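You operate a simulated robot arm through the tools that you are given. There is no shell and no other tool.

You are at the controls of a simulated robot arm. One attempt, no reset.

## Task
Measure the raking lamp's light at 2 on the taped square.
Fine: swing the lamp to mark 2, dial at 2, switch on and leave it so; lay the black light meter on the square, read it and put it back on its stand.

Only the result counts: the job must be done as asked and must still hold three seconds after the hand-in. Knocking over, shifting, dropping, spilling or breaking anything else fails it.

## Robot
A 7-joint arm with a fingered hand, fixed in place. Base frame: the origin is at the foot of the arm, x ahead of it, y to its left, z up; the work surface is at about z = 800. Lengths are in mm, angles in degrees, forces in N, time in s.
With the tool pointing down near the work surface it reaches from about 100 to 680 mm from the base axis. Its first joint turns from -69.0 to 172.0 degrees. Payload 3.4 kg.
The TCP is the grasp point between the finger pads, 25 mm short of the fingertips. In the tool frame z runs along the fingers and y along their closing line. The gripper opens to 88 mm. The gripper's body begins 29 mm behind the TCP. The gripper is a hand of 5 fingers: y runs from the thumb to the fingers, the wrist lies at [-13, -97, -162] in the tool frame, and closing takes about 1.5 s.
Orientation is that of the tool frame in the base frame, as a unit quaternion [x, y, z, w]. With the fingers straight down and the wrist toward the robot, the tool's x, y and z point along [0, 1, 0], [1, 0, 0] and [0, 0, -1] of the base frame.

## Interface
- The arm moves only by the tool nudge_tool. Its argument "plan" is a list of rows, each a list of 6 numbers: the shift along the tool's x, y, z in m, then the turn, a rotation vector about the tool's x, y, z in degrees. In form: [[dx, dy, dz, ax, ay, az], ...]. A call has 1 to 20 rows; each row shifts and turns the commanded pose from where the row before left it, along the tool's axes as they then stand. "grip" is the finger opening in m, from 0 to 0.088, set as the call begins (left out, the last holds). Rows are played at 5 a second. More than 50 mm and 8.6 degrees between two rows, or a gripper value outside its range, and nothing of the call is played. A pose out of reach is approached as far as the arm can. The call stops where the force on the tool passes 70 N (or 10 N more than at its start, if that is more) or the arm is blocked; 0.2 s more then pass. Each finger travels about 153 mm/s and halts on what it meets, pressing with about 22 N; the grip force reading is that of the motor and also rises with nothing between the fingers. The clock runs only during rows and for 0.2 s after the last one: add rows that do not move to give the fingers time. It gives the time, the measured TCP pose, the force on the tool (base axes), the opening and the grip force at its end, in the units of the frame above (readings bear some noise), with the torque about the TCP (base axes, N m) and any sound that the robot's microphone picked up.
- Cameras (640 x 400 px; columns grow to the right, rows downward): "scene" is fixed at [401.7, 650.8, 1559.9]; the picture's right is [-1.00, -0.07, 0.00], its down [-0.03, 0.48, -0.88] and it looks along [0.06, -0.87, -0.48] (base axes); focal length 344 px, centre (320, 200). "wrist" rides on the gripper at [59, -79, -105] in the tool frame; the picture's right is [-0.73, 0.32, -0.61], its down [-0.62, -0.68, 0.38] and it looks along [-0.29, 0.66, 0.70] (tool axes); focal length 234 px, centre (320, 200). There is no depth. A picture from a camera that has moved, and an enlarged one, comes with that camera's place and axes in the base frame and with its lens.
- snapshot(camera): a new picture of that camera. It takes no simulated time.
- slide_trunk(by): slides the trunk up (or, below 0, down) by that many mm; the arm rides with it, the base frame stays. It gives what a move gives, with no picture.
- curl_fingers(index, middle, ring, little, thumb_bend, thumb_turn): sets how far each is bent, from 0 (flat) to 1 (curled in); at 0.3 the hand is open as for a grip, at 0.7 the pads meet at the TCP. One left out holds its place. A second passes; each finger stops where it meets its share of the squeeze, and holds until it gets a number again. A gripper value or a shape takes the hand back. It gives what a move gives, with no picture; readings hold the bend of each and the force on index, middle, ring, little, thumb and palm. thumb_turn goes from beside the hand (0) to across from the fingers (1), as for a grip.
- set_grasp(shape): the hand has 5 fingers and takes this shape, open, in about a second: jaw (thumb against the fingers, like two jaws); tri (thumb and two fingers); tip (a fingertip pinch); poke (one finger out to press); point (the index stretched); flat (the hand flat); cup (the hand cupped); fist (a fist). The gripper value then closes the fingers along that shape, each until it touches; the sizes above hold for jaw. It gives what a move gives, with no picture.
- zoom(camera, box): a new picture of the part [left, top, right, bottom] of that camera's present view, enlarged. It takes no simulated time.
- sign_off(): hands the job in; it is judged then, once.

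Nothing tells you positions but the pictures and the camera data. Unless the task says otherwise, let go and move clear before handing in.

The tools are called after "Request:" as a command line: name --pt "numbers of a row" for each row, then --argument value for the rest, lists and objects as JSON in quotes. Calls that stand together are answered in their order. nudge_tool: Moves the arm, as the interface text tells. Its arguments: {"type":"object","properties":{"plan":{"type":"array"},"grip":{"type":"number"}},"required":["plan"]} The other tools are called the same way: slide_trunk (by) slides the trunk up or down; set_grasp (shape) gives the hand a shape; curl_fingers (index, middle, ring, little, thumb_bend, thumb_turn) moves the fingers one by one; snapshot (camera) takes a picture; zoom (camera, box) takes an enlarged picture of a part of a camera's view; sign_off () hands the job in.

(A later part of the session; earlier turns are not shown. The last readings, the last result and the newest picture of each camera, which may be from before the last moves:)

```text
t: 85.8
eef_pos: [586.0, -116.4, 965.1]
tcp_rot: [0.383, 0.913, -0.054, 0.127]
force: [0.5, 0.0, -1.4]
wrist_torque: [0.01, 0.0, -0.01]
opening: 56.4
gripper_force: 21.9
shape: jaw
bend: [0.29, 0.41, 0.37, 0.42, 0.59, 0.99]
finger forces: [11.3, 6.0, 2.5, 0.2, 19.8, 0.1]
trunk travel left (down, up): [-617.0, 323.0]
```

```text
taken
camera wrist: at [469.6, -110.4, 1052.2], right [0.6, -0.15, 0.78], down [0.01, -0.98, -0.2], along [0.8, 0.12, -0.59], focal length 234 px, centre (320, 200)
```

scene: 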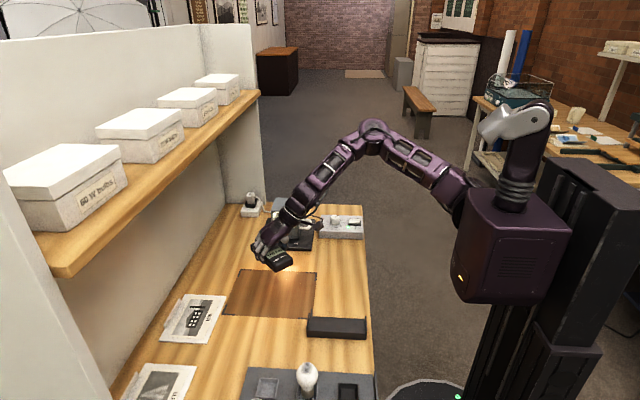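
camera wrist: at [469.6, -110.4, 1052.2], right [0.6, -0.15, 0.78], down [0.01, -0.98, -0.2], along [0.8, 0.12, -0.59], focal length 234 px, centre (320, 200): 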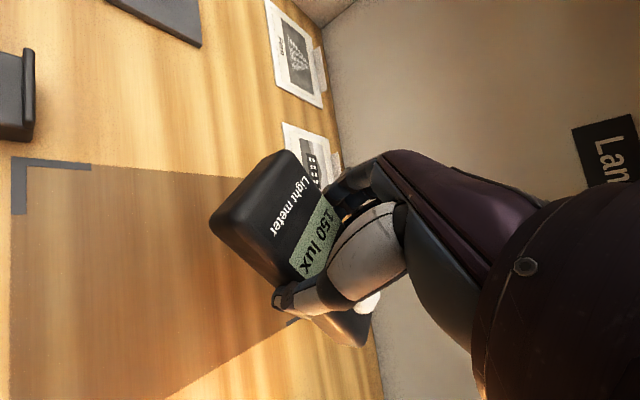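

The meter is above the square's centre. I'll lower with the trunk, then nudge down the last bit watching the force.

Request:
slide_trunk --by -60

Request:
slide_trunk --by -40

Request:
zoom --camera "scene" --box '[215, 230, 345, 330]'

Request:
snapshot --camera "wrist"

```text
t: 86.8
eef_pos: [587.0, -115.8, 904.9]
tcp_rot: [0.384, 0.913, -0.054, 0.127]
force: [-0.3, -0.2, -2.4]
wrist_torque: [0.02, 0.02, -0.01]
opening: 56.6
gripper_force: 21.9
shape: jaw
bend: [0.29, 0.41, 0.37, 0.42, 0.59, 0.99]
finger forces: [11.3, 6.1, 2.5, 0.1, 19.8, 0.0]
trunk travel left (down, up): [-557.0, 383.0]
```

```text
t: 87.6
eef_pos: [586.4, -116.2, 865.4]
tcp_rot: [0.384, 0.913, -0.055, 0.127]
force: [-0.5, -0.2, -2.5]
wrist_torque: [0.01, 0.01, 0.0]
opening: 56.6
gripper_force: 22.4
shape: jaw
bend: [0.29, 0.41, 0.37, 0.42, 0.59, 0.99]
finger forces: [11.3, 6.1, 2.5, 0.1, 19.9, 0.0]
trunk travel left (down, up): [-517.0, 423.0]
```

```text
4.00 times, centred on (280, 280) of scene
camera zoom: at [401.7, 650.8, 1559.9], right [-1.0, -0.07, 0.0], down [-0.03, 0.48, -0.88], along [0.06, -0.87, -0.48], focal length 1376 px, centre (480, -120)
```

zoom: 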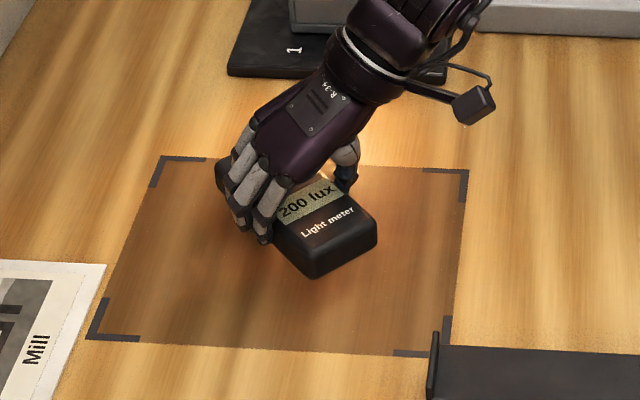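

```text
taken
camera wrist: at [469.6, -110.3, 951.9], right [0.6, -0.15, 0.78], down [0.01, -0.98, -0.2], along [0.8, 0.12, -0.59], focal length 234 px, centre (320, 200)
```

wrist: 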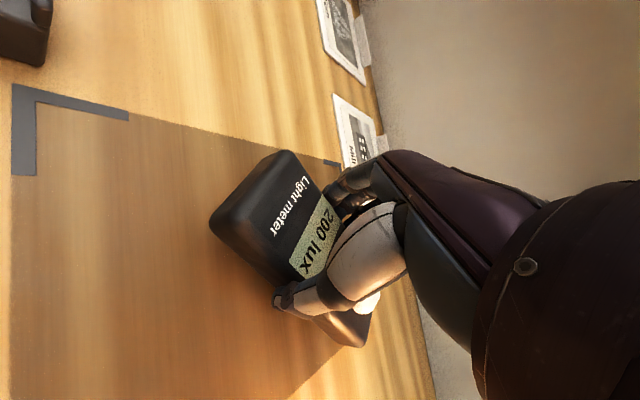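

Request:
nudge_tool --pt "0.00274 0 0.00963 0 0 0" --pt "0.00274 0 0.00963 0 0 0" --pt "0 0 0 0 0 0"

Request:
nudge_tool --pt "0.00082 0 0.0029 0 0 0" --pt "0.00082 0 0.0029 0 0 0" --pt "0 0 0 0 0 0"

Request:
zoom --camera "scene" --box '[235, 250, 325, 310]'

```text
t: 88.4
eef_pos: [586.3, -117.8, 846.0]
tcp_rot: [0.383, 0.913, -0.054, 0.127]
force: [0.0, 0.1, -1.3]
wrist_torque: [0.01, 0.05, -0.01]
opening: 56.6
gripper_force: 21.8
shape: jaw
bend: [0.29, 0.41, 0.37, 0.42, 0.59, 0.99]
finger forces: [11.3, 6.0, 2.5, 0.0, 19.8, 0.1]
trunk travel left (down, up): [-517.0, 423.0]
```

```text
t: 89.2
eef_pos: [586.2, -117.1, 839.5]
tcp_rot: [0.383, 0.913, -0.054, 0.127]
force: [-0.3, -0.1, -1.6]
wrist_torque: [0.0, -0.01, 0.02]
opening: 56.4
gripper_force: 22.0
shape: jaw
bend: [0.29, 0.41, 0.37, 0.42, 0.59, 0.99]
finger forces: [11.2, 5.9, 2.5, 0.0, 19.8, 0.1]
trunk travel left (down, up): [-517.0, 423.0]
```

```text
6.67 times, centred on (280, 280) of scene
camera zoom: at [401.7, 650.8, 1559.9], right [-1.0, -0.07, 0.0], down [-0.03, 0.48, -0.88], along [0.06, -0.87, -0.48], focal length 2293 px, centre (587, -333)
```

zoom: 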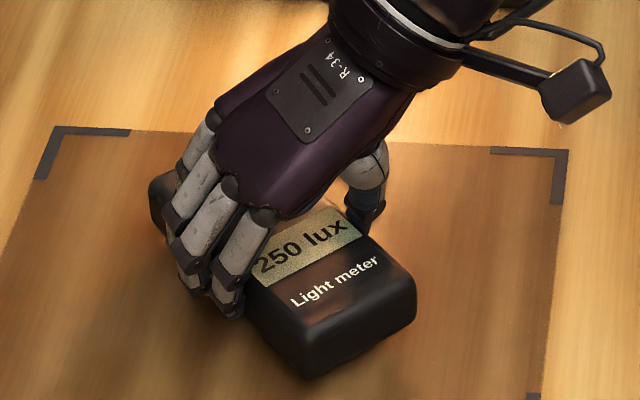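

Not touching yet; continuing in small steps.

Request:
nudge_tool --pt "0.00082 0 0.0029 0 0 0" --pt "0 0 0 0 0 0"

Request:
nudge_tool --pt "0.00055 0 0.0019 0 0 0" --pt "0 0 0 0 0 0"

Request:
nudge_tool --pt "0.00055 0 0.0019 0 0 0" --pt "0 0 0 0 0 0"

Request:
zoom --camera "wrist" --box '[180, 120, 400, 360]'

```text
t: 89.8
eef_pos: [586.2, -115.4, 837.0]
tcp_rot: [0.384, 0.913, -0.054, 0.127]
force: [-0.3, 1.6, -1.4]
wrist_torque: [0.01, 0.02, 0.0]
opening: 56.6
gripper_force: 22.0
shape: jaw
bend: [0.29, 0.41, 0.37, 0.42, 0.59, 0.99]
finger forces: [11.4, 5.9, 2.5, 0.1, 19.8, 0.0]
trunk travel left (down, up): [-517.0, 423.0]
```

```text
t: 90.4
eef_pos: [587.2, -116.0, 834.2]
tcp_rot: [0.383, 0.913, -0.054, 0.126]
force: [-0.1, -0.3, -2.3]
wrist_torque: [0.02, 0.03, -0.01]
opening: 56.2
gripper_force: 21.9
shape: jaw
bend: [0.29, 0.41, 0.37, 0.42, 0.59, 0.99]
finger forces: [11.4, 6.0, 2.5, 0.0, 19.7, 0.1]
trunk travel left (down, up): [-517.0, 423.0]
```

```text
t: 91.0
eef_pos: [585.8, -116.5, 833.0]
tcp_rot: [0.384, 0.913, -0.055, 0.127]
force: [0.0, -0.1, -1.6]
wrist_torque: [-0.03, 0.02, 0.0]
opening: 56.4
gripper_force: 22.6
shape: jaw
bend: [0.29, 0.41, 0.37, 0.42, 0.59, 0.99]
finger forces: [11.3, 6.0, 2.5, 0.0, 19.9, 0.1]
trunk travel left (down, up): [-517.0, 423.0]
```

```text
1.67 times, centred on (290, 240) of wrist
camera zoom: at [469.8, -110.3, 919.3], right [0.6, -0.15, 0.78], down [0.01, -0.98, -0.2], along [0.8, 0.12, -0.59], focal length 390 px, centre (370, 133)
```

zoom: 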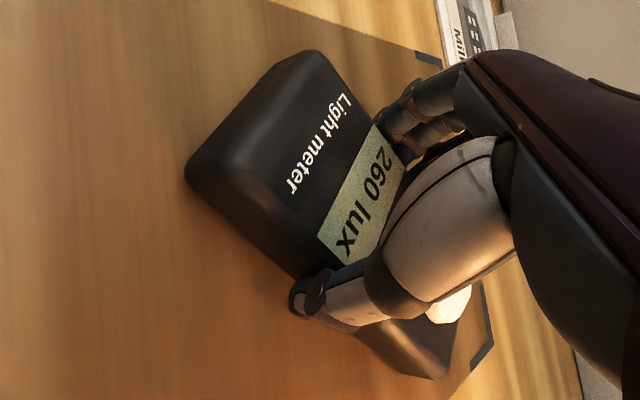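

Request:
nudge_tool --pt "0.00055 0 0.0019 0 0 0" --pt "0 0 0 0 0 0"

Request:
nudge_tool --pt "0.00055 0 0.0019 0 0 0" --pt "0 0 0 0 0 0"

Request:
zoom --camera "scene" --box '[235, 250, 325, 310]'

Request:
zoom --camera "wrist" --box '[180, 120, 400, 360]'

```text
t: 91.6
eef_pos: [585.5, -115.1, 831.7]
tcp_rot: [0.383, 0.913, -0.055, 0.127]
force: [1.0, 0.1, 1.3]
wrist_torque: [-0.05, 0.05, -0.01]
opening: 56.6
gripper_force: 22.6
shape: jaw
bend: [0.29, 0.41, 0.37, 0.42, 0.59, 0.99]
finger forces: [11.3, 6.3, 2.9, 0.0, 19.8, 0.1]
trunk travel left (down, up): [-517.0, 423.0]
```

```text
t: 92.2
eef_pos: [585.5, -116.0, 832.0]
tcp_rot: [0.384, 0.913, -0.054, 0.128]
force: [2.7, 0.9, 7.5]
wrist_torque: [-0.06, -0.05, -0.01]
opening: 56.5
gripper_force: 22.1
shape: jaw
bend: [0.29, 0.41, 0.37, 0.42, 0.59, 0.99]
finger forces: [12.3, 7.2, 3.1, 0.0, 19.9, 0.0]
trunk travel left (down, up): [-517.0, 423.0]
```

```text
6.67 times, centred on (280, 280) of scene
camera zoom: at [401.7, 650.8, 1559.9], right [-1.0, -0.07, 0.0], down [-0.03, 0.48, -0.88], along [0.06, -0.87, -0.48], focal length 2293 px, centre (587, -333)
```

zoom: 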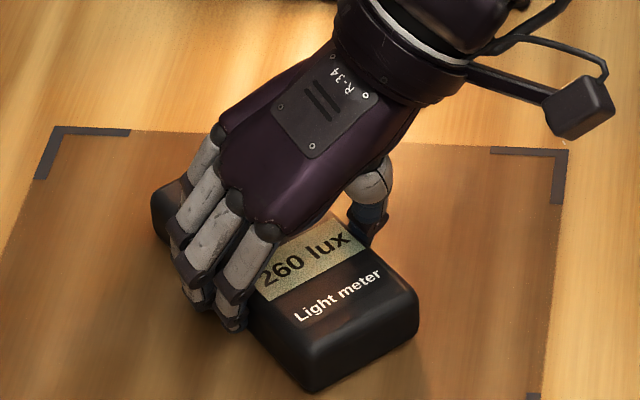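

```text
1.67 times, centred on (290, 240) of wrist
camera zoom: at [468.5, -110.3, 917.1], right [0.6, -0.15, 0.78], down [0.01, -0.98, -0.2], along [0.8, 0.12, -0.59], focal length 390 px, centre (370, 133)
```

zoom: 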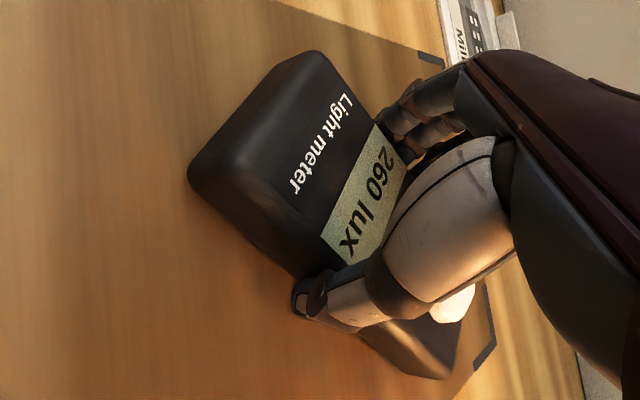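

The meter is resting on the square (contact force 7.5 N). I'll ease off 1 mm and open the fingers.

Request:
nudge_tool --pt "-0.0003 0 -0.001 0 0 0" --pt "0 0 0 0 0 0"

Request:
nudge_tool --pt "0 0 0 0 0 0" --pt "0 0 0 0 0 0" --pt "0 0 0 0 0 0" --pt "0 0 0 0 0 0" --pt "0 0 0 0 0 0" --grip 0.088

Request:
zoom --camera "scene" --box '[235, 250, 325, 310]'

Request:
zoom --camera "wrist" --box '[180, 120, 400, 360]'

```text
t: 92.8
eef_pos: [585.6, -117.8, 830.7]
tcp_rot: [0.384, 0.913, -0.054, 0.126]
force: [1.1, 1.2, 4.5]
wrist_torque: [-0.05, 0.04, -0.04]
opening: 56.4
gripper_force: 21.9
shape: jaw
bend: [0.29, 0.41, 0.37, 0.42, 0.59, 0.99]
finger forces: [12.0, 6.9, 3.0, 0.1, 20.2, 0.0]
trunk travel left (down, up): [-517.0, 423.0]
```

```text
t: 94.0
eef_pos: [584.6, -117.3, 830.0]
tcp_rot: [0.383, 0.913, -0.054, 0.127]
force: [0.2, -0.1, 0.6]
wrist_torque: [-0.04, 0.02, 0.01]
opening: 87.5
gripper_force: 0.1
shape: jaw
bend: [0.3, 0.3, 0.3, 0.3, 0.3, 0.98]
finger forces: [0.0, 0.1, 0.0, 0.1, 0.0, 0.0]
trunk travel left (down, up): [-517.0, 423.0]
```

```text
6.67 times, centred on (280, 280) of scene
camera zoom: at [401.7, 650.8, 1559.9], right [-1.0, -0.07, 0.0], down [-0.03, 0.48, -0.88], along [0.06, -0.87, -0.48], focal length 2293 px, centre (587, -333)
```

zoom: 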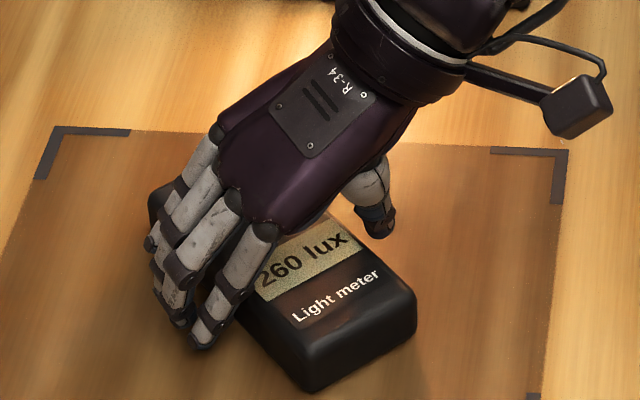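

```text
1.67 times, centred on (290, 240) of wrist
camera zoom: at [469.4, -110.8, 917.1], right [0.6, -0.15, 0.78], down [0.01, -0.98, -0.2], along [0.8, 0.12, -0.59], focal length 390 px, centre (370, 133)
```

zoom: 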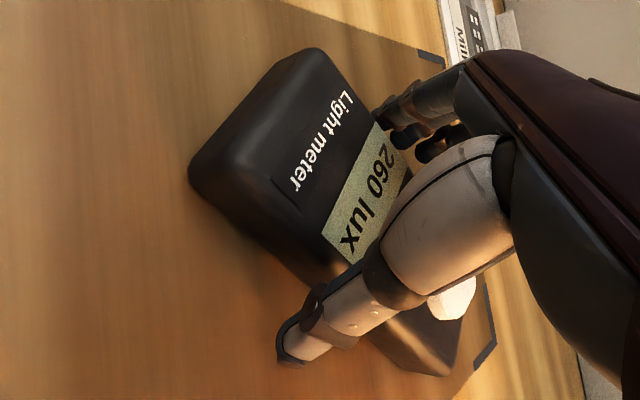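

Released. I'll slide straight up so the hand doesn't shade the sensor, and read the meter.

Request:
slide_trunk --by 180

Request:
snapshot --camera "scene"

Request:
zoom --camera "scene" --box '[225, 250, 335, 325]'

Request:
snapshot --camera "wrist"

```text
t: 96.0
eef_pos: [587.0, -117.1, 1011.0]
tcp_rot: [0.384, 0.913, -0.054, 0.126]
force: [-0.1, -0.1, 0.8]
wrist_torque: [-0.02, 0.01, 0.02]
opening: 87.4
gripper_force: 0.1
shape: jaw
bend: [0.3, 0.3, 0.3, 0.3, 0.3, 0.98]
finger forces: [0.0, 0.0, 0.0, 0.1, 0.0, 0.0]
trunk travel left (down, up): [-697.0, 243.0]
```

```text
taken
```

scene: 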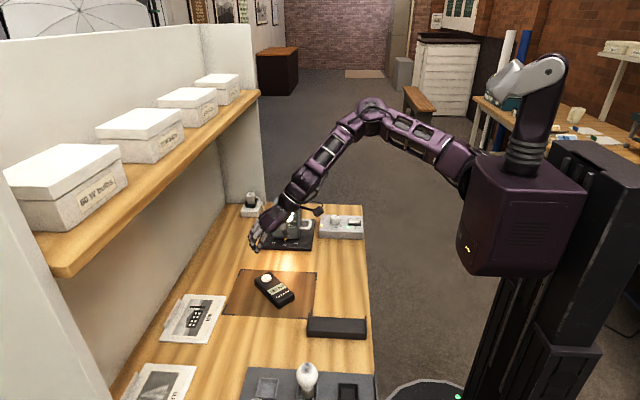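

```text
5.33 times, centred on (280, 288) of scene
camera zoom: at [401.7, 650.8, 1559.9], right [-1.0, -0.07, 0.0], down [-0.03, 0.48, -0.88], along [0.06, -0.87, -0.48], focal length 1834 px, centre (533, -267)
```

zoom: 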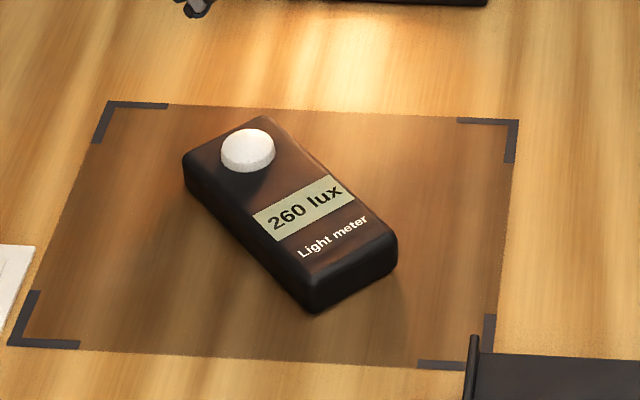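

```text
taken
camera wrist: at [469.5, -110.9, 1097.0], right [0.6, -0.15, 0.78], down [0.01, -0.98, -0.2], along [0.8, 0.12, -0.59], focal length 234 px, centre (320, 200)
```

wrist: 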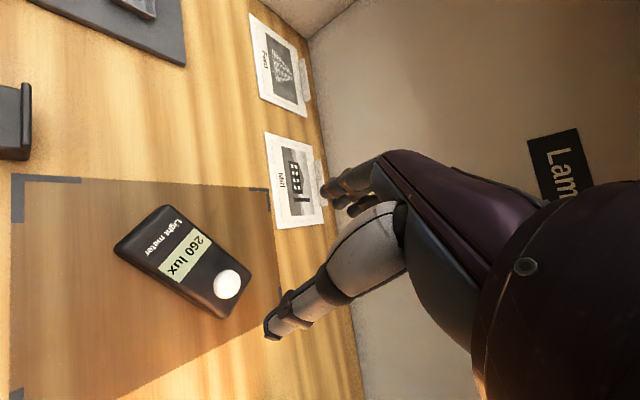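

The meter lies flat inside the square and reads 260 lux. I'll wait a moment to confirm the reading is steady.

Request:
nudge_tool --pt "0 0 0 0 0 0" --pt "0 0 0 0 0 0" --pt "0 0 0 0 0 0" --pt "0 0 0 0 0 0" --pt "0 0 0 0 0 0" --pt "0 0 0 0 0 0" --pt "0 0 0 0 0 0" --pt "0 0 0 0 0 0" --pt "0 0 0 0 0 0" --pt "0 0 0 0 0 0"

Request:
zoom --camera "scene" --box '[250, 260, 310, 310]'

Request:
zoom --camera "scene" --box '[240, 185, 380, 265]'

```text
t: 98.2
eef_pos: [586.2, -117.3, 1010.0]
tcp_rot: [0.383, 0.913, -0.053, 0.127]
force: [-1.1, 0.2, -0.6]
wrist_torque: [0.05, 0.0, 0.0]
opening: 87.6
gripper_force: 0.1
shape: jaw
bend: [0.3, 0.3, 0.3, 0.3, 0.3, 0.98]
finger forces: [0.1, 0.0, 0.0, 0.0, 0.0, 0.1]
trunk travel left (down, up): [-697.0, 243.0]
```

```text
8.00 times, centred on (280, 285) of scene
camera zoom: at [401.7, 650.8, 1559.9], right [-1.0, -0.07, 0.0], down [-0.03, 0.48, -0.88], along [0.06, -0.87, -0.48], focal length 2751 px, centre (640, -480)
```

zoom: 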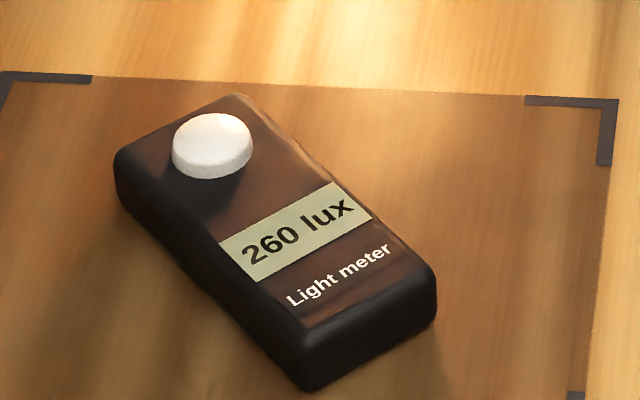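

```text
4.57 times, centred on (310, 225) of scene
camera zoom: at [401.7, 650.8, 1559.9], right [-1.0, -0.07, 0.0], down [-0.03, 0.48, -0.88], along [0.06, -0.87, -0.48], focal length 1572 px, centre (366, 86)
```

zoom: 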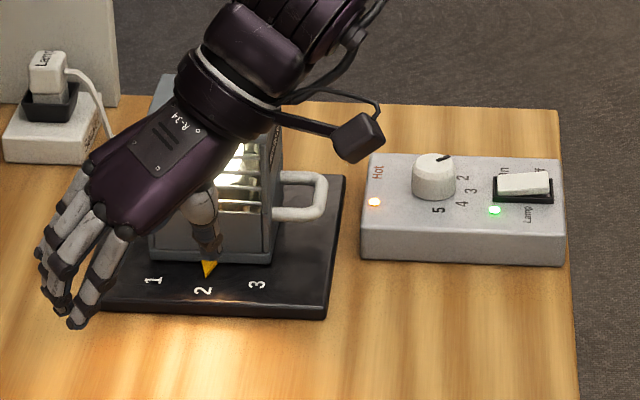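

The reading is steady at 260 lux, with lamp at mark 2, dial at 2, switch on. I'll slide straight back down and regrip the meter.

Request:
slide_trunk --by -140

Request:
slide_trunk --by -39

Request:
zoom --camera "scene" --box '[235, 250, 325, 310]'

Request:
zoom --camera "wrist" --box '[180, 120, 400, 360]'

```text
t: 99.9
eef_pos: [585.5, -116.8, 870.8]
tcp_rot: [0.384, 0.913, -0.054, 0.127]
force: [0.2, 0.3, 0.2]
wrist_torque: [-0.01, -0.03, 0.01]
opening: 87.8
gripper_force: 0.1
shape: jaw
bend: [0.3, 0.3, 0.3, 0.3, 0.3, 0.98]
finger forces: [0.0, 0.0, 0.0, 0.0, 0.0, 0.0]
trunk travel left (down, up): [-557.0, 383.0]
```

```text
t: 100.7
eef_pos: [586.6, -116.7, 831.4]
tcp_rot: [0.383, 0.913, -0.054, 0.128]
force: [0.4, -0.5, -0.7]
wrist_torque: [0.0, 0.02, -0.02]
opening: 87.6
gripper_force: 0.0
shape: jaw
bend: [0.3, 0.3, 0.3, 0.3, 0.3, 0.98]
finger forces: [0.0, 0.0, 0.1, 0.1, 0.0, 0.1]
trunk travel left (down, up): [-518.0, 422.0]
```

```text
6.67 times, centred on (280, 280) of scene
camera zoom: at [401.7, 650.8, 1559.9], right [-1.0, -0.07, 0.0], down [-0.03, 0.48, -0.88], along [0.06, -0.87, -0.48], focal length 2293 px, centre (587, -333)
```

zoom: 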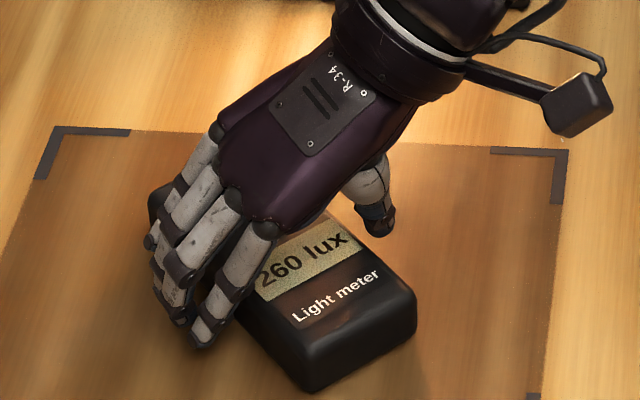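

```text
1.67 times, centred on (290, 240) of wrist
camera zoom: at [469.3, -110.7, 918.1], right [0.6, -0.15, 0.78], down [0.01, -0.98, -0.2], along [0.8, 0.12, -0.59], focal length 390 px, centre (370, 133)
```

zoom: 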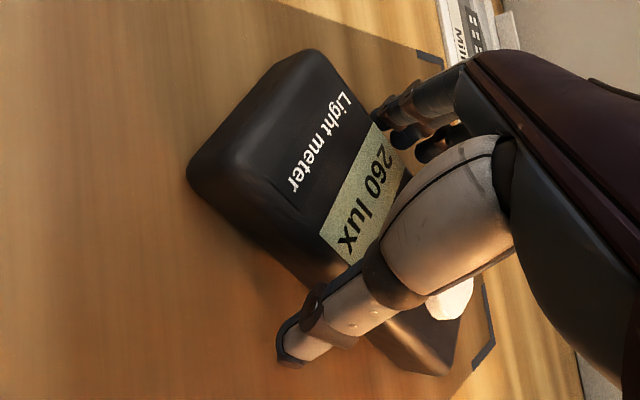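

Request:
nudge_tool --pt "0 0 0 0 0 0" --pt "0 0 0 0 0 0" --pt "0 0 0 0 0 0" --pt "0 0 0 0 0 0" --grip 0.06

Request:
nudge_tool --pt "0 0 0 0 0 0" --pt "0 0 0 0 0 0" --pt "0 0 0 0 0 0" --grip 0.052

Request:
nudge_tool --pt "0 0 0 0 0 0" --pt "0 0 0 0 0 0" --grip 0.03

Request:
zoom --camera "scene" --box '[235, 250, 325, 310]'

Request:
zoom --camera "wrist" --box '[180, 120, 400, 360]'

```text
t: 101.7
eef_pos: [585.3, -117.5, 832.3]
tcp_rot: [0.384, 0.913, -0.055, 0.127]
force: [-1.0, 0.3, -0.7]
wrist_torque: [-0.01, -0.01, 0.0]
opening: 60.9
gripper_force: 0.0
shape: jaw
bend: [0.28, 0.37, 0.34, 0.35, 0.58, 0.99]
finger forces: [0.2, 0.1, 0.0, 0.0, 0.5, 0.0]
trunk travel left (down, up): [-518.0, 422.0]
```

```text
t: 102.5
eef_pos: [586.3, -116.5, 832.3]
tcp_rot: [0.383, 0.913, -0.054, 0.127]
force: [-1.0, 0.3, 0.4]
wrist_torque: [-0.02, 0.05, 0.01]
opening: 56.6
gripper_force: 21.9
shape: jaw
bend: [0.29, 0.4, 0.37, 0.42, 0.6, 0.99]
finger forces: [10.5, 6.0, 2.7, 0.0, 19.7, 0.0]
trunk travel left (down, up): [-518.0, 422.0]
```

```text
t: 103.1
eef_pos: [585.7, -116.7, 832.5]
tcp_rot: [0.383, 0.913, -0.054, 0.127]
force: [-0.1, -0.9, -0.4]
wrist_torque: [-0.03, 0.02, 0.05]
opening: 56.4
gripper_force: 21.9
shape: jaw
bend: [0.29, 0.4, 0.37, 0.42, 0.6, 0.99]
finger forces: [10.5, 6.0, 2.7, 0.0, 19.6, 0.1]
trunk travel left (down, up): [-518.0, 422.0]
```

```text
6.67 times, centred on (280, 280) of scene
camera zoom: at [401.7, 650.8, 1559.9], right [-1.0, -0.07, 0.0], down [-0.03, 0.48, -0.88], along [0.06, -0.87, -0.48], focal length 2293 px, centre (587, -333)
```

zoom: 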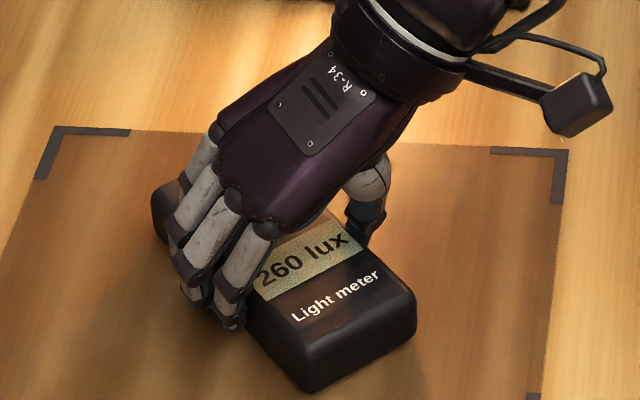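

```text
1.67 times, centred on (290, 240) of wrist
camera zoom: at [469.5, -110.9, 918.0], right [0.6, -0.15, 0.78], down [0.01, -0.98, -0.2], along [0.8, 0.12, -0.59], focal length 390 px, centre (370, 133)
```

zoom: 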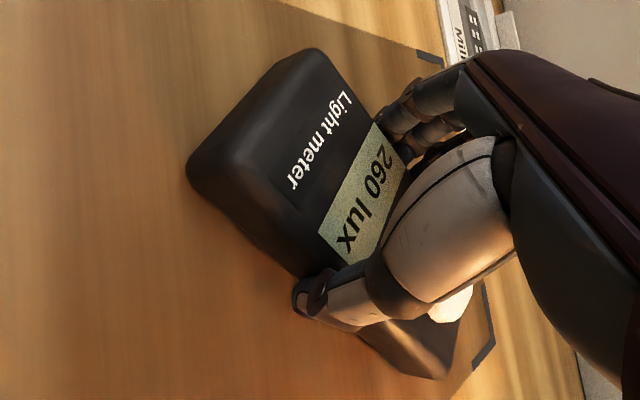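

Same grip as before. I'll lift with the trunk, carry the meter back towards the stand, and rotate it back into line.

Request:
slide_trunk --by 86

Request:
nudge_tool --pt "-0.006 0 -0.0212 0 0 0" --pt "0.0329 -0.0131 -0.00925 0 0 0" --pt "0.0329 -0.0131 -0.00925 0 0 0" --pt "0.0329 -0.0131 -0.00925 0 0 0" --pt "0.0329 -0.0131 -0.00925 0 0 0" --pt "0.0329 -0.0131 -0.00925 0 0 0" --pt "0.0329 -0.0131 -0.00925 0 0 0" --pt "0 0 0 0 0 0"

Request:
snapshot --camera "scene"

```text
t: 104.4
eef_pos: [585.6, -116.8, 917.8]
tcp_rot: [0.384, 0.913, -0.055, 0.127]
force: [0.1, 0.2, -1.5]
wrist_torque: [0.02, 0.01, -0.01]
opening: 56.5
gripper_force: 21.8
shape: jaw
bend: [0.29, 0.4, 0.37, 0.42, 0.6, 0.99]
finger forces: [11.2, 6.1, 2.5, 0.0, 19.7, 0.0]
trunk travel left (down, up): [-604.0, 336.0]
```

```text
t: 106.2
eef_pos: [385.9, -30.3, 941.4]
tcp_rot: [0.384, 0.913, -0.053, 0.126]
force: [0.0, -0.5, -1.9]
wrist_torque: [0.01, 0.02, 0.0]
opening: 56.5
gripper_force: 21.6
shape: jaw
bend: [0.29, 0.4, 0.37, 0.42, 0.6, 0.99]
finger forces: [11.2, 6.0, 2.5, 0.1, 19.7, 0.0]
out of reach, approached as far as the arm can: row 7
trunk travel left (down, up): [-604.0, 336.0]
```

```text
taken
```

scene: 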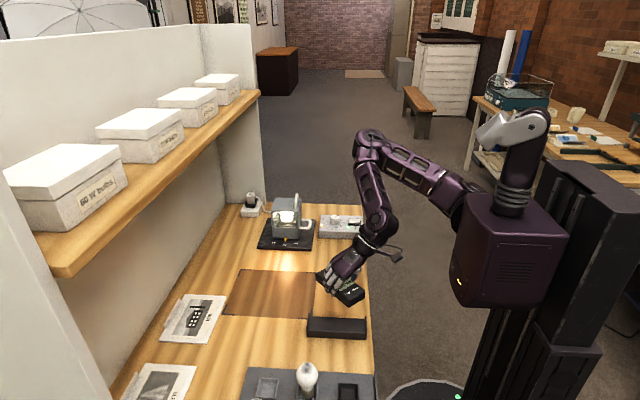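

Request:
nudge_tool --pt "0 0 0 -2.02 0 -7.13" --pt "0 0 0 -2.02 0 -7.13" --pt "0 0 0 -2.02 0 -7.13" --pt "0 0 0 -2.02 0 -7.13" --pt "0 0 0 -2.02 0 -7.13" --pt "0 0 0 -2.02 0 -7.13" --pt "0 0 0 0 0 0"

Request:
snapshot --camera "scene"

```text
t: 107.8
eef_pos: [388.3, -29.9, 941.4]
tcp_rot: [0.009, 0.99, -0.002, 0.137]
force: [0.0, 0.0, -1.5]
wrist_torque: [-0.02, 0.02, 0.02]
opening: 56.4
gripper_force: 22.1
shape: jaw
bend: [0.29, 0.4, 0.37, 0.42, 0.6, 0.99]
finger forces: [11.3, 6.1, 2.5, 0.1, 19.7, 0.0]
trunk travel left (down, up): [-604.0, 336.0]
```

```text
taken
```

scene: 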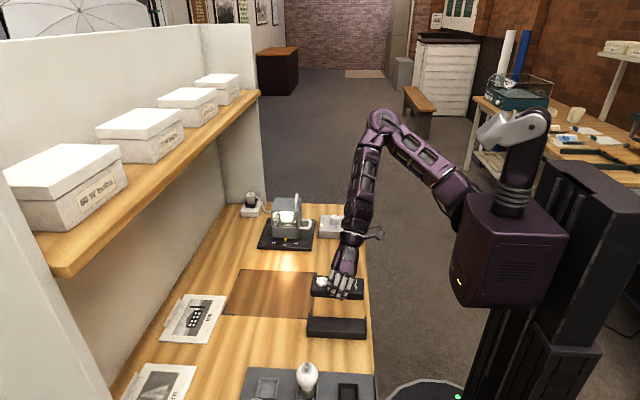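

Request:
nudge_tool --pt "0.0018 0.0178 -0.0005 0 0 0" --pt "0.0018 0.0178 -0.0005 0 0 0" --pt "0 0 0 0 0 0" --pt "0 0 0 0 0 0"

Request:
zoom --camera "scene" --box '[290, 270, 385, 350]'

Request:
snapshot --camera "wrist"

```text
t: 108.8
eef_pos: [385.2, 5.2, 940.1]
tcp_rot: [0.009, 0.991, -0.003, 0.137]
force: [0.1, -0.8, -1.5]
wrist_torque: [0.01, 0.06, -0.02]
opening: 56.8
gripper_force: 21.8
shape: jaw
bend: [0.29, 0.4, 0.37, 0.42, 0.6, 0.99]
finger forces: [11.2, 6.0, 2.5, 0.1, 19.8, 0.0]
trunk travel left (down, up): [-604.0, 336.0]
```

```text
5.00 times, centred on (338, 310) of scene
camera zoom: at [401.7, 650.8, 1559.9], right [-1.0, -0.07, 0.0], down [-0.03, 0.48, -0.88], along [0.06, -0.87, -0.48], focal length 1720 px, centre (232, -350)
```

zoom: 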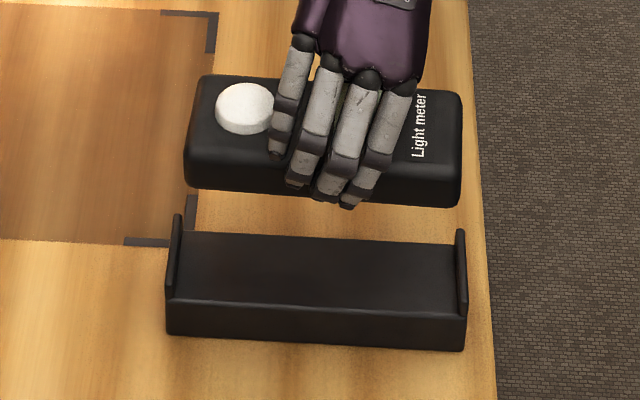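

```text
taken
camera wrist: at [297.1, -71.2, 1026.9], right [0.54, 0.31, 0.78], down [0.69, -0.7, -0.2], along [0.48, 0.65, -0.59], focal length 234 px, centre (320, 200)
```

wrist: 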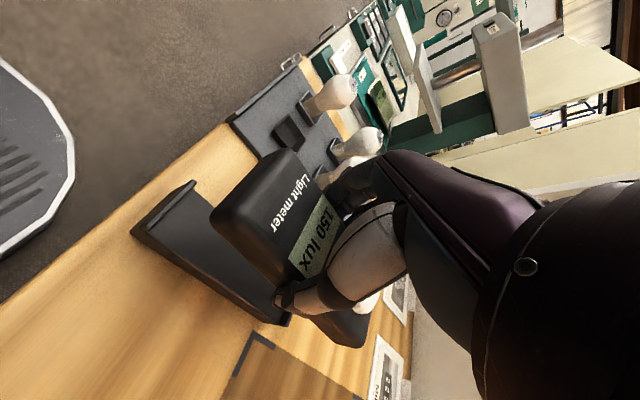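

The pose matches the pick-up pose. I'll lower to z≈889 and compare with the picture I took right after lifting.

Request:
slide_trunk --by -51

Request:
zoom --camera "scene" --box '[290, 270, 385, 350]'

Request:
zoom --camera "wrist" --box '[100, 140, 380, 380]'

```text
t: 109.7
eef_pos: [384.4, 5.2, 889.1]
tcp_rot: [0.009, 0.991, -0.002, 0.137]
force: [0.4, 0.3, -1.4]
wrist_torque: [0.01, 0.0, 0.0]
opening: 56.6
gripper_force: 22.3
shape: jaw
bend: [0.29, 0.4, 0.37, 0.42, 0.6, 0.99]
finger forces: [11.2, 6.0, 2.6, 0.1, 19.9, 0.1]
trunk travel left (down, up): [-553.0, 387.0]
```

```text
5.00 times, centred on (338, 310) of scene
camera zoom: at [401.7, 650.8, 1559.9], right [-1.0, -0.07, 0.0], down [-0.03, 0.48, -0.88], along [0.06, -0.87, -0.48], focal length 1720 px, centre (232, -350)
```

zoom: 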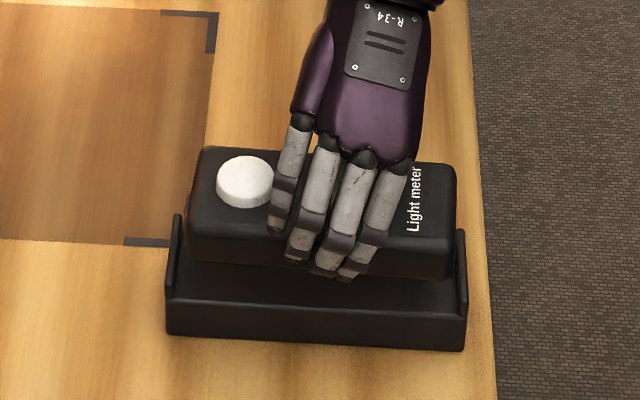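

```text
1.67 times, centred on (240, 260) of wrist
camera zoom: at [296.9, -71.3, 976.0], right [0.54, 0.31, 0.78], down [0.69, -0.7, -0.2], along [0.48, 0.65, -0.59], focal length 390 px, centre (453, 100)
```

zoom: 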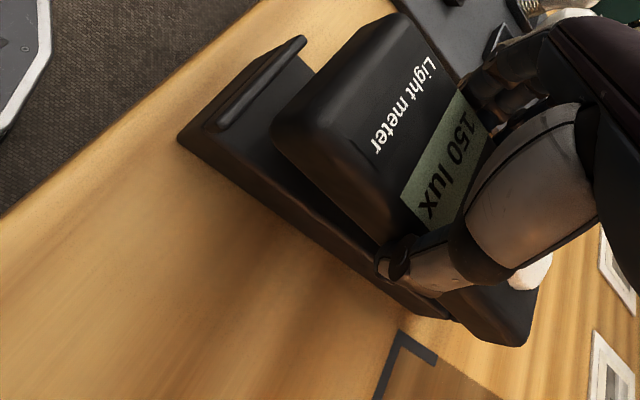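

The meter sits about 1.6 mm to the -x side compared with the pick-up picture. I'll correct that and lower further.

Request:
nudge_tool --pt "-0.0015 -0.0005 0.0004 0 0 0" --pt "0 0 0 0 0 0"

Request:
slide_trunk --by -15

Request:
zoom --camera "scene" --box '[300, 290, 380, 350]'

Request:
zoom --camera "wrist" --box '[140, 130, 340, 330]'

```text
t: 110.3
eef_pos: [385.6, 6.2, 889.3]
tcp_rot: [0.009, 0.99, -0.001, 0.137]
force: [-0.2, 0.0, -1.8]
wrist_torque: [0.03, 0.01, -0.03]
opening: 56.5
gripper_force: 21.9
shape: jaw
bend: [0.29, 0.4, 0.37, 0.42, 0.6, 0.99]
finger forces: [11.1, 6.0, 2.5, 0.0, 19.8, 0.1]
trunk travel left (down, up): [-553.0, 387.0]
```

```text
t: 110.9
eef_pos: [384.8, 5.4, 874.5]
tcp_rot: [0.01, 0.991, -0.002, 0.137]
force: [-0.3, 0.4, -2.1]
wrist_torque: [0.02, 0.01, 0.02]
opening: 56.8
gripper_force: 21.6
shape: jaw
bend: [0.29, 0.4, 0.37, 0.42, 0.6, 0.99]
finger forces: [11.2, 6.1, 2.4, 0.0, 19.8, 0.0]
trunk travel left (down, up): [-538.0, 402.0]
```

```text
6.67 times, centred on (340, 320) of scene
camera zoom: at [401.7, 650.8, 1559.9], right [-1.0, -0.07, 0.0], down [-0.03, 0.48, -0.88], along [0.06, -0.87, -0.48], focal length 2293 px, centre (187, -600)
```

zoom: 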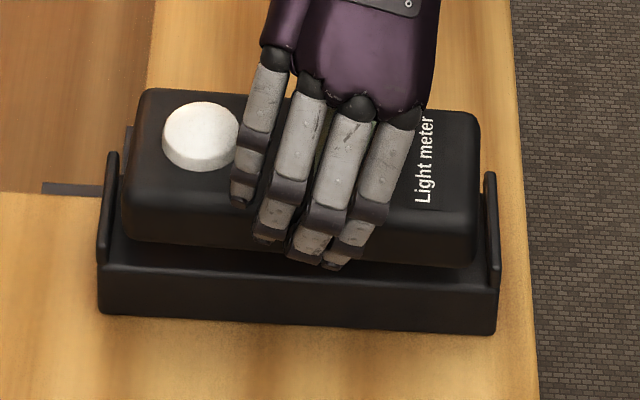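

```text
2.00 times, centred on (240, 230) of wrist
camera zoom: at [298.0, -71.5, 960.8], right [0.54, 0.31, 0.78], down [0.69, -0.7, -0.2], along [0.48, 0.65, -0.59], focal length 468 px, centre (480, 140)
```

zoom: 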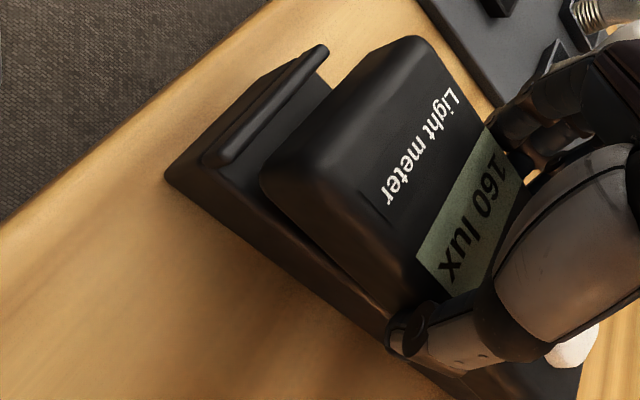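

The meter is between the end walls with a small gap on both sides and no contact force. Continuing down in small steps.

Request:
slide_trunk --by -8

Request:
zoom --camera "scene" --box '[300, 290, 380, 350]'

Request:
zoom --camera "wrist" --box '[140, 130, 340, 330]'

```text
t: 111.5
eef_pos: [385.3, 5.7, 867.3]
tcp_rot: [0.01, 0.99, -0.002, 0.138]
force: [-0.5, -1.1, -1.0]
wrist_torque: [0.01, 0.03, -0.02]
opening: 56.4
gripper_force: 21.9
shape: jaw
bend: [0.29, 0.4, 0.37, 0.42, 0.6, 0.99]
finger forces: [11.2, 5.9, 2.5, 0.0, 19.8, 0.0]
trunk travel left (down, up): [-530.0, 410.0]
```

```text
6.67 times, centred on (340, 320) of scene
camera zoom: at [401.7, 650.8, 1559.9], right [-1.0, -0.07, 0.0], down [-0.03, 0.48, -0.88], along [0.06, -0.87, -0.48], focal length 2293 px, centre (187, -600)
```

zoom: 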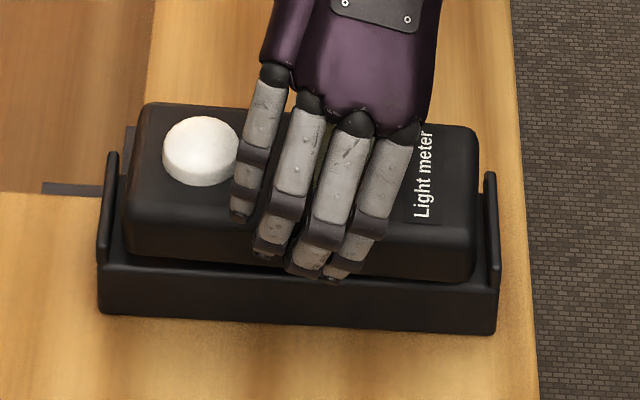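

```text
2.00 times, centred on (240, 230) of wrist
camera zoom: at [298.0, -71.6, 952.8], right [0.54, 0.31, 0.78], down [0.69, -0.7, -0.2], along [0.48, 0.65, -0.59], focal length 468 px, centre (480, 140)
```

zoom: 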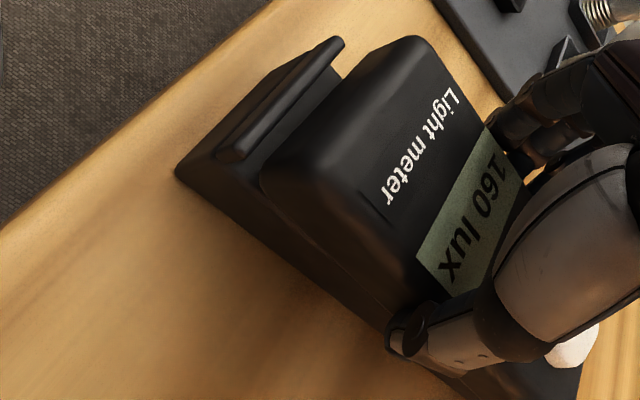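

Gaps are even on both sides. Lowering the last millimetres.

Request:
slide_trunk --by -6

Request:
slide_trunk --by -2

Request:
slide_trunk --by -1

```text
t: 112.0
eef_pos: [385.3, 5.2, 860.5]
tcp_rot: [0.01, 0.991, -0.002, 0.137]
force: [0.3, 0.0, -1.3]
wrist_torque: [0.0, -0.03, -0.03]
opening: 56.4
gripper_force: 21.7
shape: jaw
bend: [0.29, 0.4, 0.37, 0.42, 0.6, 0.99]
finger forces: [11.3, 6.0, 2.6, 0.0, 19.9, 0.1]
trunk travel left (down, up): [-524.0, 416.0]
```

```text
t: 112.6
eef_pos: [385.0, 4.8, 859.2]
tcp_rot: [0.009, 0.99, -0.002, 0.138]
force: [0.0, -0.7, 7.1]
wrist_torque: [-0.08, -0.05, -0.04]
opening: 56.6
gripper_force: 22.5
shape: jaw
bend: [0.29, 0.4, 0.37, 0.42, 0.6, 0.99]
finger forces: [11.0, 6.2, 3.0, 0.0, 20.6, 0.1]
trunk travel left (down, up): [-522.0, 418.0]
```

```text
t: 113.1
eef_pos: [385.2, 5.6, 858.5]
tcp_rot: [0.009, 0.99, -0.001, 0.139]
force: [1.2, -0.5, 12.7]
wrist_torque: [-0.06, -0.13, -0.08]
opening: 56.1
gripper_force: 21.6
shape: jaw
bend: [0.29, 0.4, 0.37, 0.42, 0.6, 0.99]
finger forces: [11.4, 6.6, 3.1, 0.0, 21.5, 0.0]
trunk travel left (down, up): [-521.0, 419.0]
```

The meter has touched down at the same height as when picked up. I'll check the pictures before releasing.

Request:
zoom --camera "scene" --box '[295, 295, 380, 350]'

Request:
zoom --camera "wrist" --box '[140, 130, 340, 330]'

```text
7.27 times, centred on (338, 322) of scene
camera zoom: at [401.7, 650.8, 1559.9], right [-1.0, -0.07, 0.0], down [-0.03, 0.48, -0.88], along [0.06, -0.87, -0.48], focal length 2501 px, centre (193, -691)
```

zoom: 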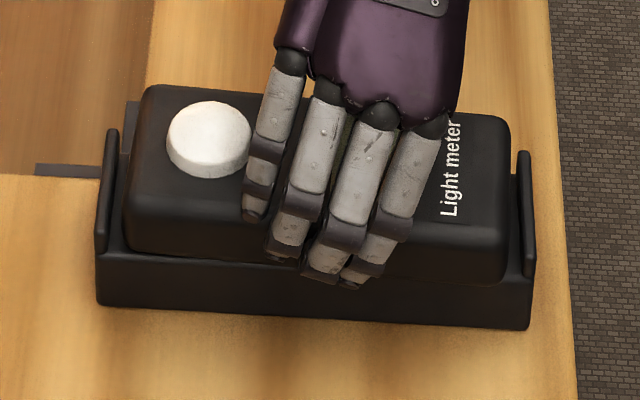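

```text
2.00 times, centred on (240, 230) of wrist
camera zoom: at [297.1, -71.5, 944.8], right [0.54, 0.31, 0.78], down [0.69, -0.69, -0.2], along [0.48, 0.65, -0.59], focal length 468 px, centre (480, 140)
```

zoom: 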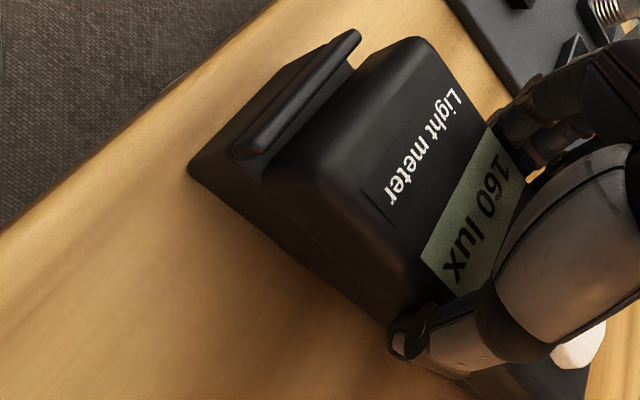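

Looks seated between the walls. I'll relieve the downward force and open.

Request:
slide_trunk --by 1

Request:
nudge_tool --pt "0 0 0 0 0 0" --pt "0 0 0 0 0 0" --pt "0 0 0 0 0 0" --pt "0 0 0 0 0 0" --pt "0 0 0 0 0 0" --grip 0.088

Request:
zoom --camera "scene" --box '[295, 295, 380, 350]'

Request:
zoom --camera "wrist" --box '[140, 130, 340, 330]'

```text
t: 113.6
eef_pos: [384.5, 5.4, 858.1]
tcp_rot: [0.009, 0.99, -0.002, 0.138]
force: [1.5, 0.1, 11.9]
wrist_torque: [-0.01, -0.11, -0.06]
opening: 56.2
gripper_force: 22.3
shape: jaw
bend: [0.29, 0.4, 0.37, 0.42, 0.6, 0.99]
finger forces: [11.6, 6.9, 3.2, 0.1, 21.2, 0.0]
trunk travel left (down, up): [-522.0, 418.0]
```

```text
t: 114.8
eef_pos: [385.8, 5.0, 859.5]
tcp_rot: [0.01, 0.99, -0.002, 0.137]
force: [0.3, 0.3, -0.1]
wrist_torque: [-0.02, 0.01, 0.01]
opening: 87.5
gripper_force: 0.0
shape: jaw
bend: [0.3, 0.3, 0.3, 0.3, 0.3, 0.98]
finger forces: [0.0, 0.0, 0.0, 0.1, 0.0, 0.0]
trunk travel left (down, up): [-522.0, 418.0]
```

```text
7.27 times, centred on (338, 322) of scene
camera zoom: at [401.7, 650.8, 1559.9], right [-1.0, -0.07, 0.0], down [-0.03, 0.48, -0.88], along [0.06, -0.87, -0.48], focal length 2501 px, centre (193, -691)
```

zoom: 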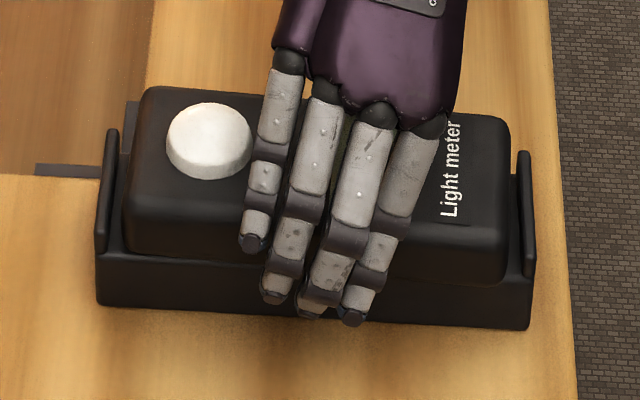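

```text
2.00 times, centred on (240, 230) of wrist
camera zoom: at [297.9, -71.6, 944.9], right [0.54, 0.31, 0.78], down [0.69, -0.7, -0.2], along [0.48, 0.65, -0.59], focal length 468 px, centre (480, 140)
```

zoom: 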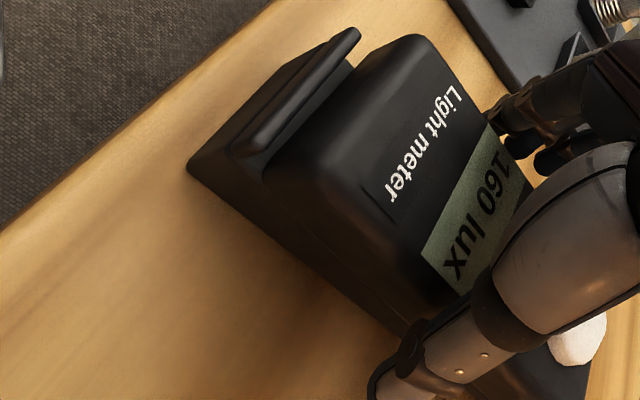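

Released without disturbing it. I'll slide straight up and inspect how the meter sits on the stand.

Request:
slide_trunk --by 120

Request:
zoom --camera "scene" --box '[295, 295, 380, 350]'

Request:
zoom --camera "wrist" --box '[120, 160, 320, 360]'

```text
t: 116.3
eef_pos: [386.2, 4.8, 978.1]
tcp_rot: [0.01, 0.99, -0.002, 0.138]
force: [0.1, -0.5, -0.3]
wrist_torque: [-0.01, 0.02, 0.0]
opening: 87.5
gripper_force: 0.0
shape: jaw
bend: [0.3, 0.3, 0.3, 0.3, 0.3, 0.98]
finger forces: [0.0, 0.0, 0.0, 0.0, 0.1, 0.0]
trunk travel left (down, up): [-642.0, 298.0]
```

```text
7.27 times, centred on (338, 322) of scene
camera zoom: at [401.7, 650.8, 1559.9], right [-1.0, -0.07, 0.0], down [-0.03, 0.48, -0.88], along [0.06, -0.87, -0.48], focal length 2501 px, centre (193, -691)
```

zoom: 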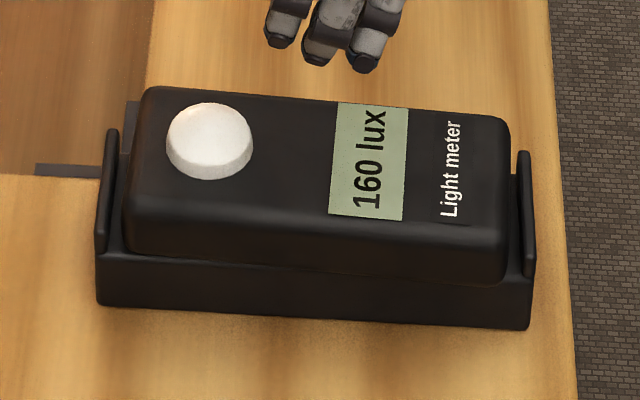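

```text
2.00 times, centred on (220, 260) of wrist
camera zoom: at [298.0, -71.7, 1064.8], right [0.54, 0.31, 0.78], down [0.69, -0.7, -0.2], along [0.48, 0.65, -0.59], focal length 468 px, centre (520, 80)
```

zoom: 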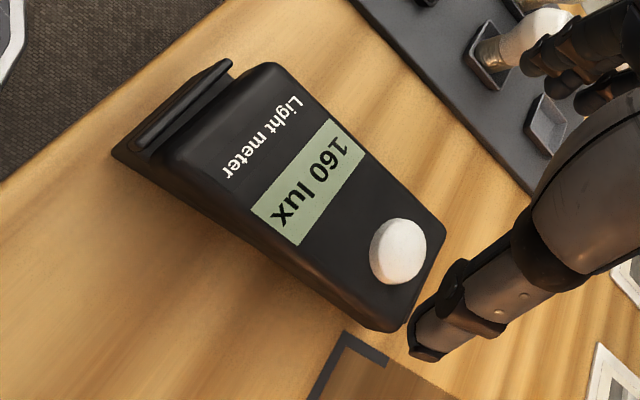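

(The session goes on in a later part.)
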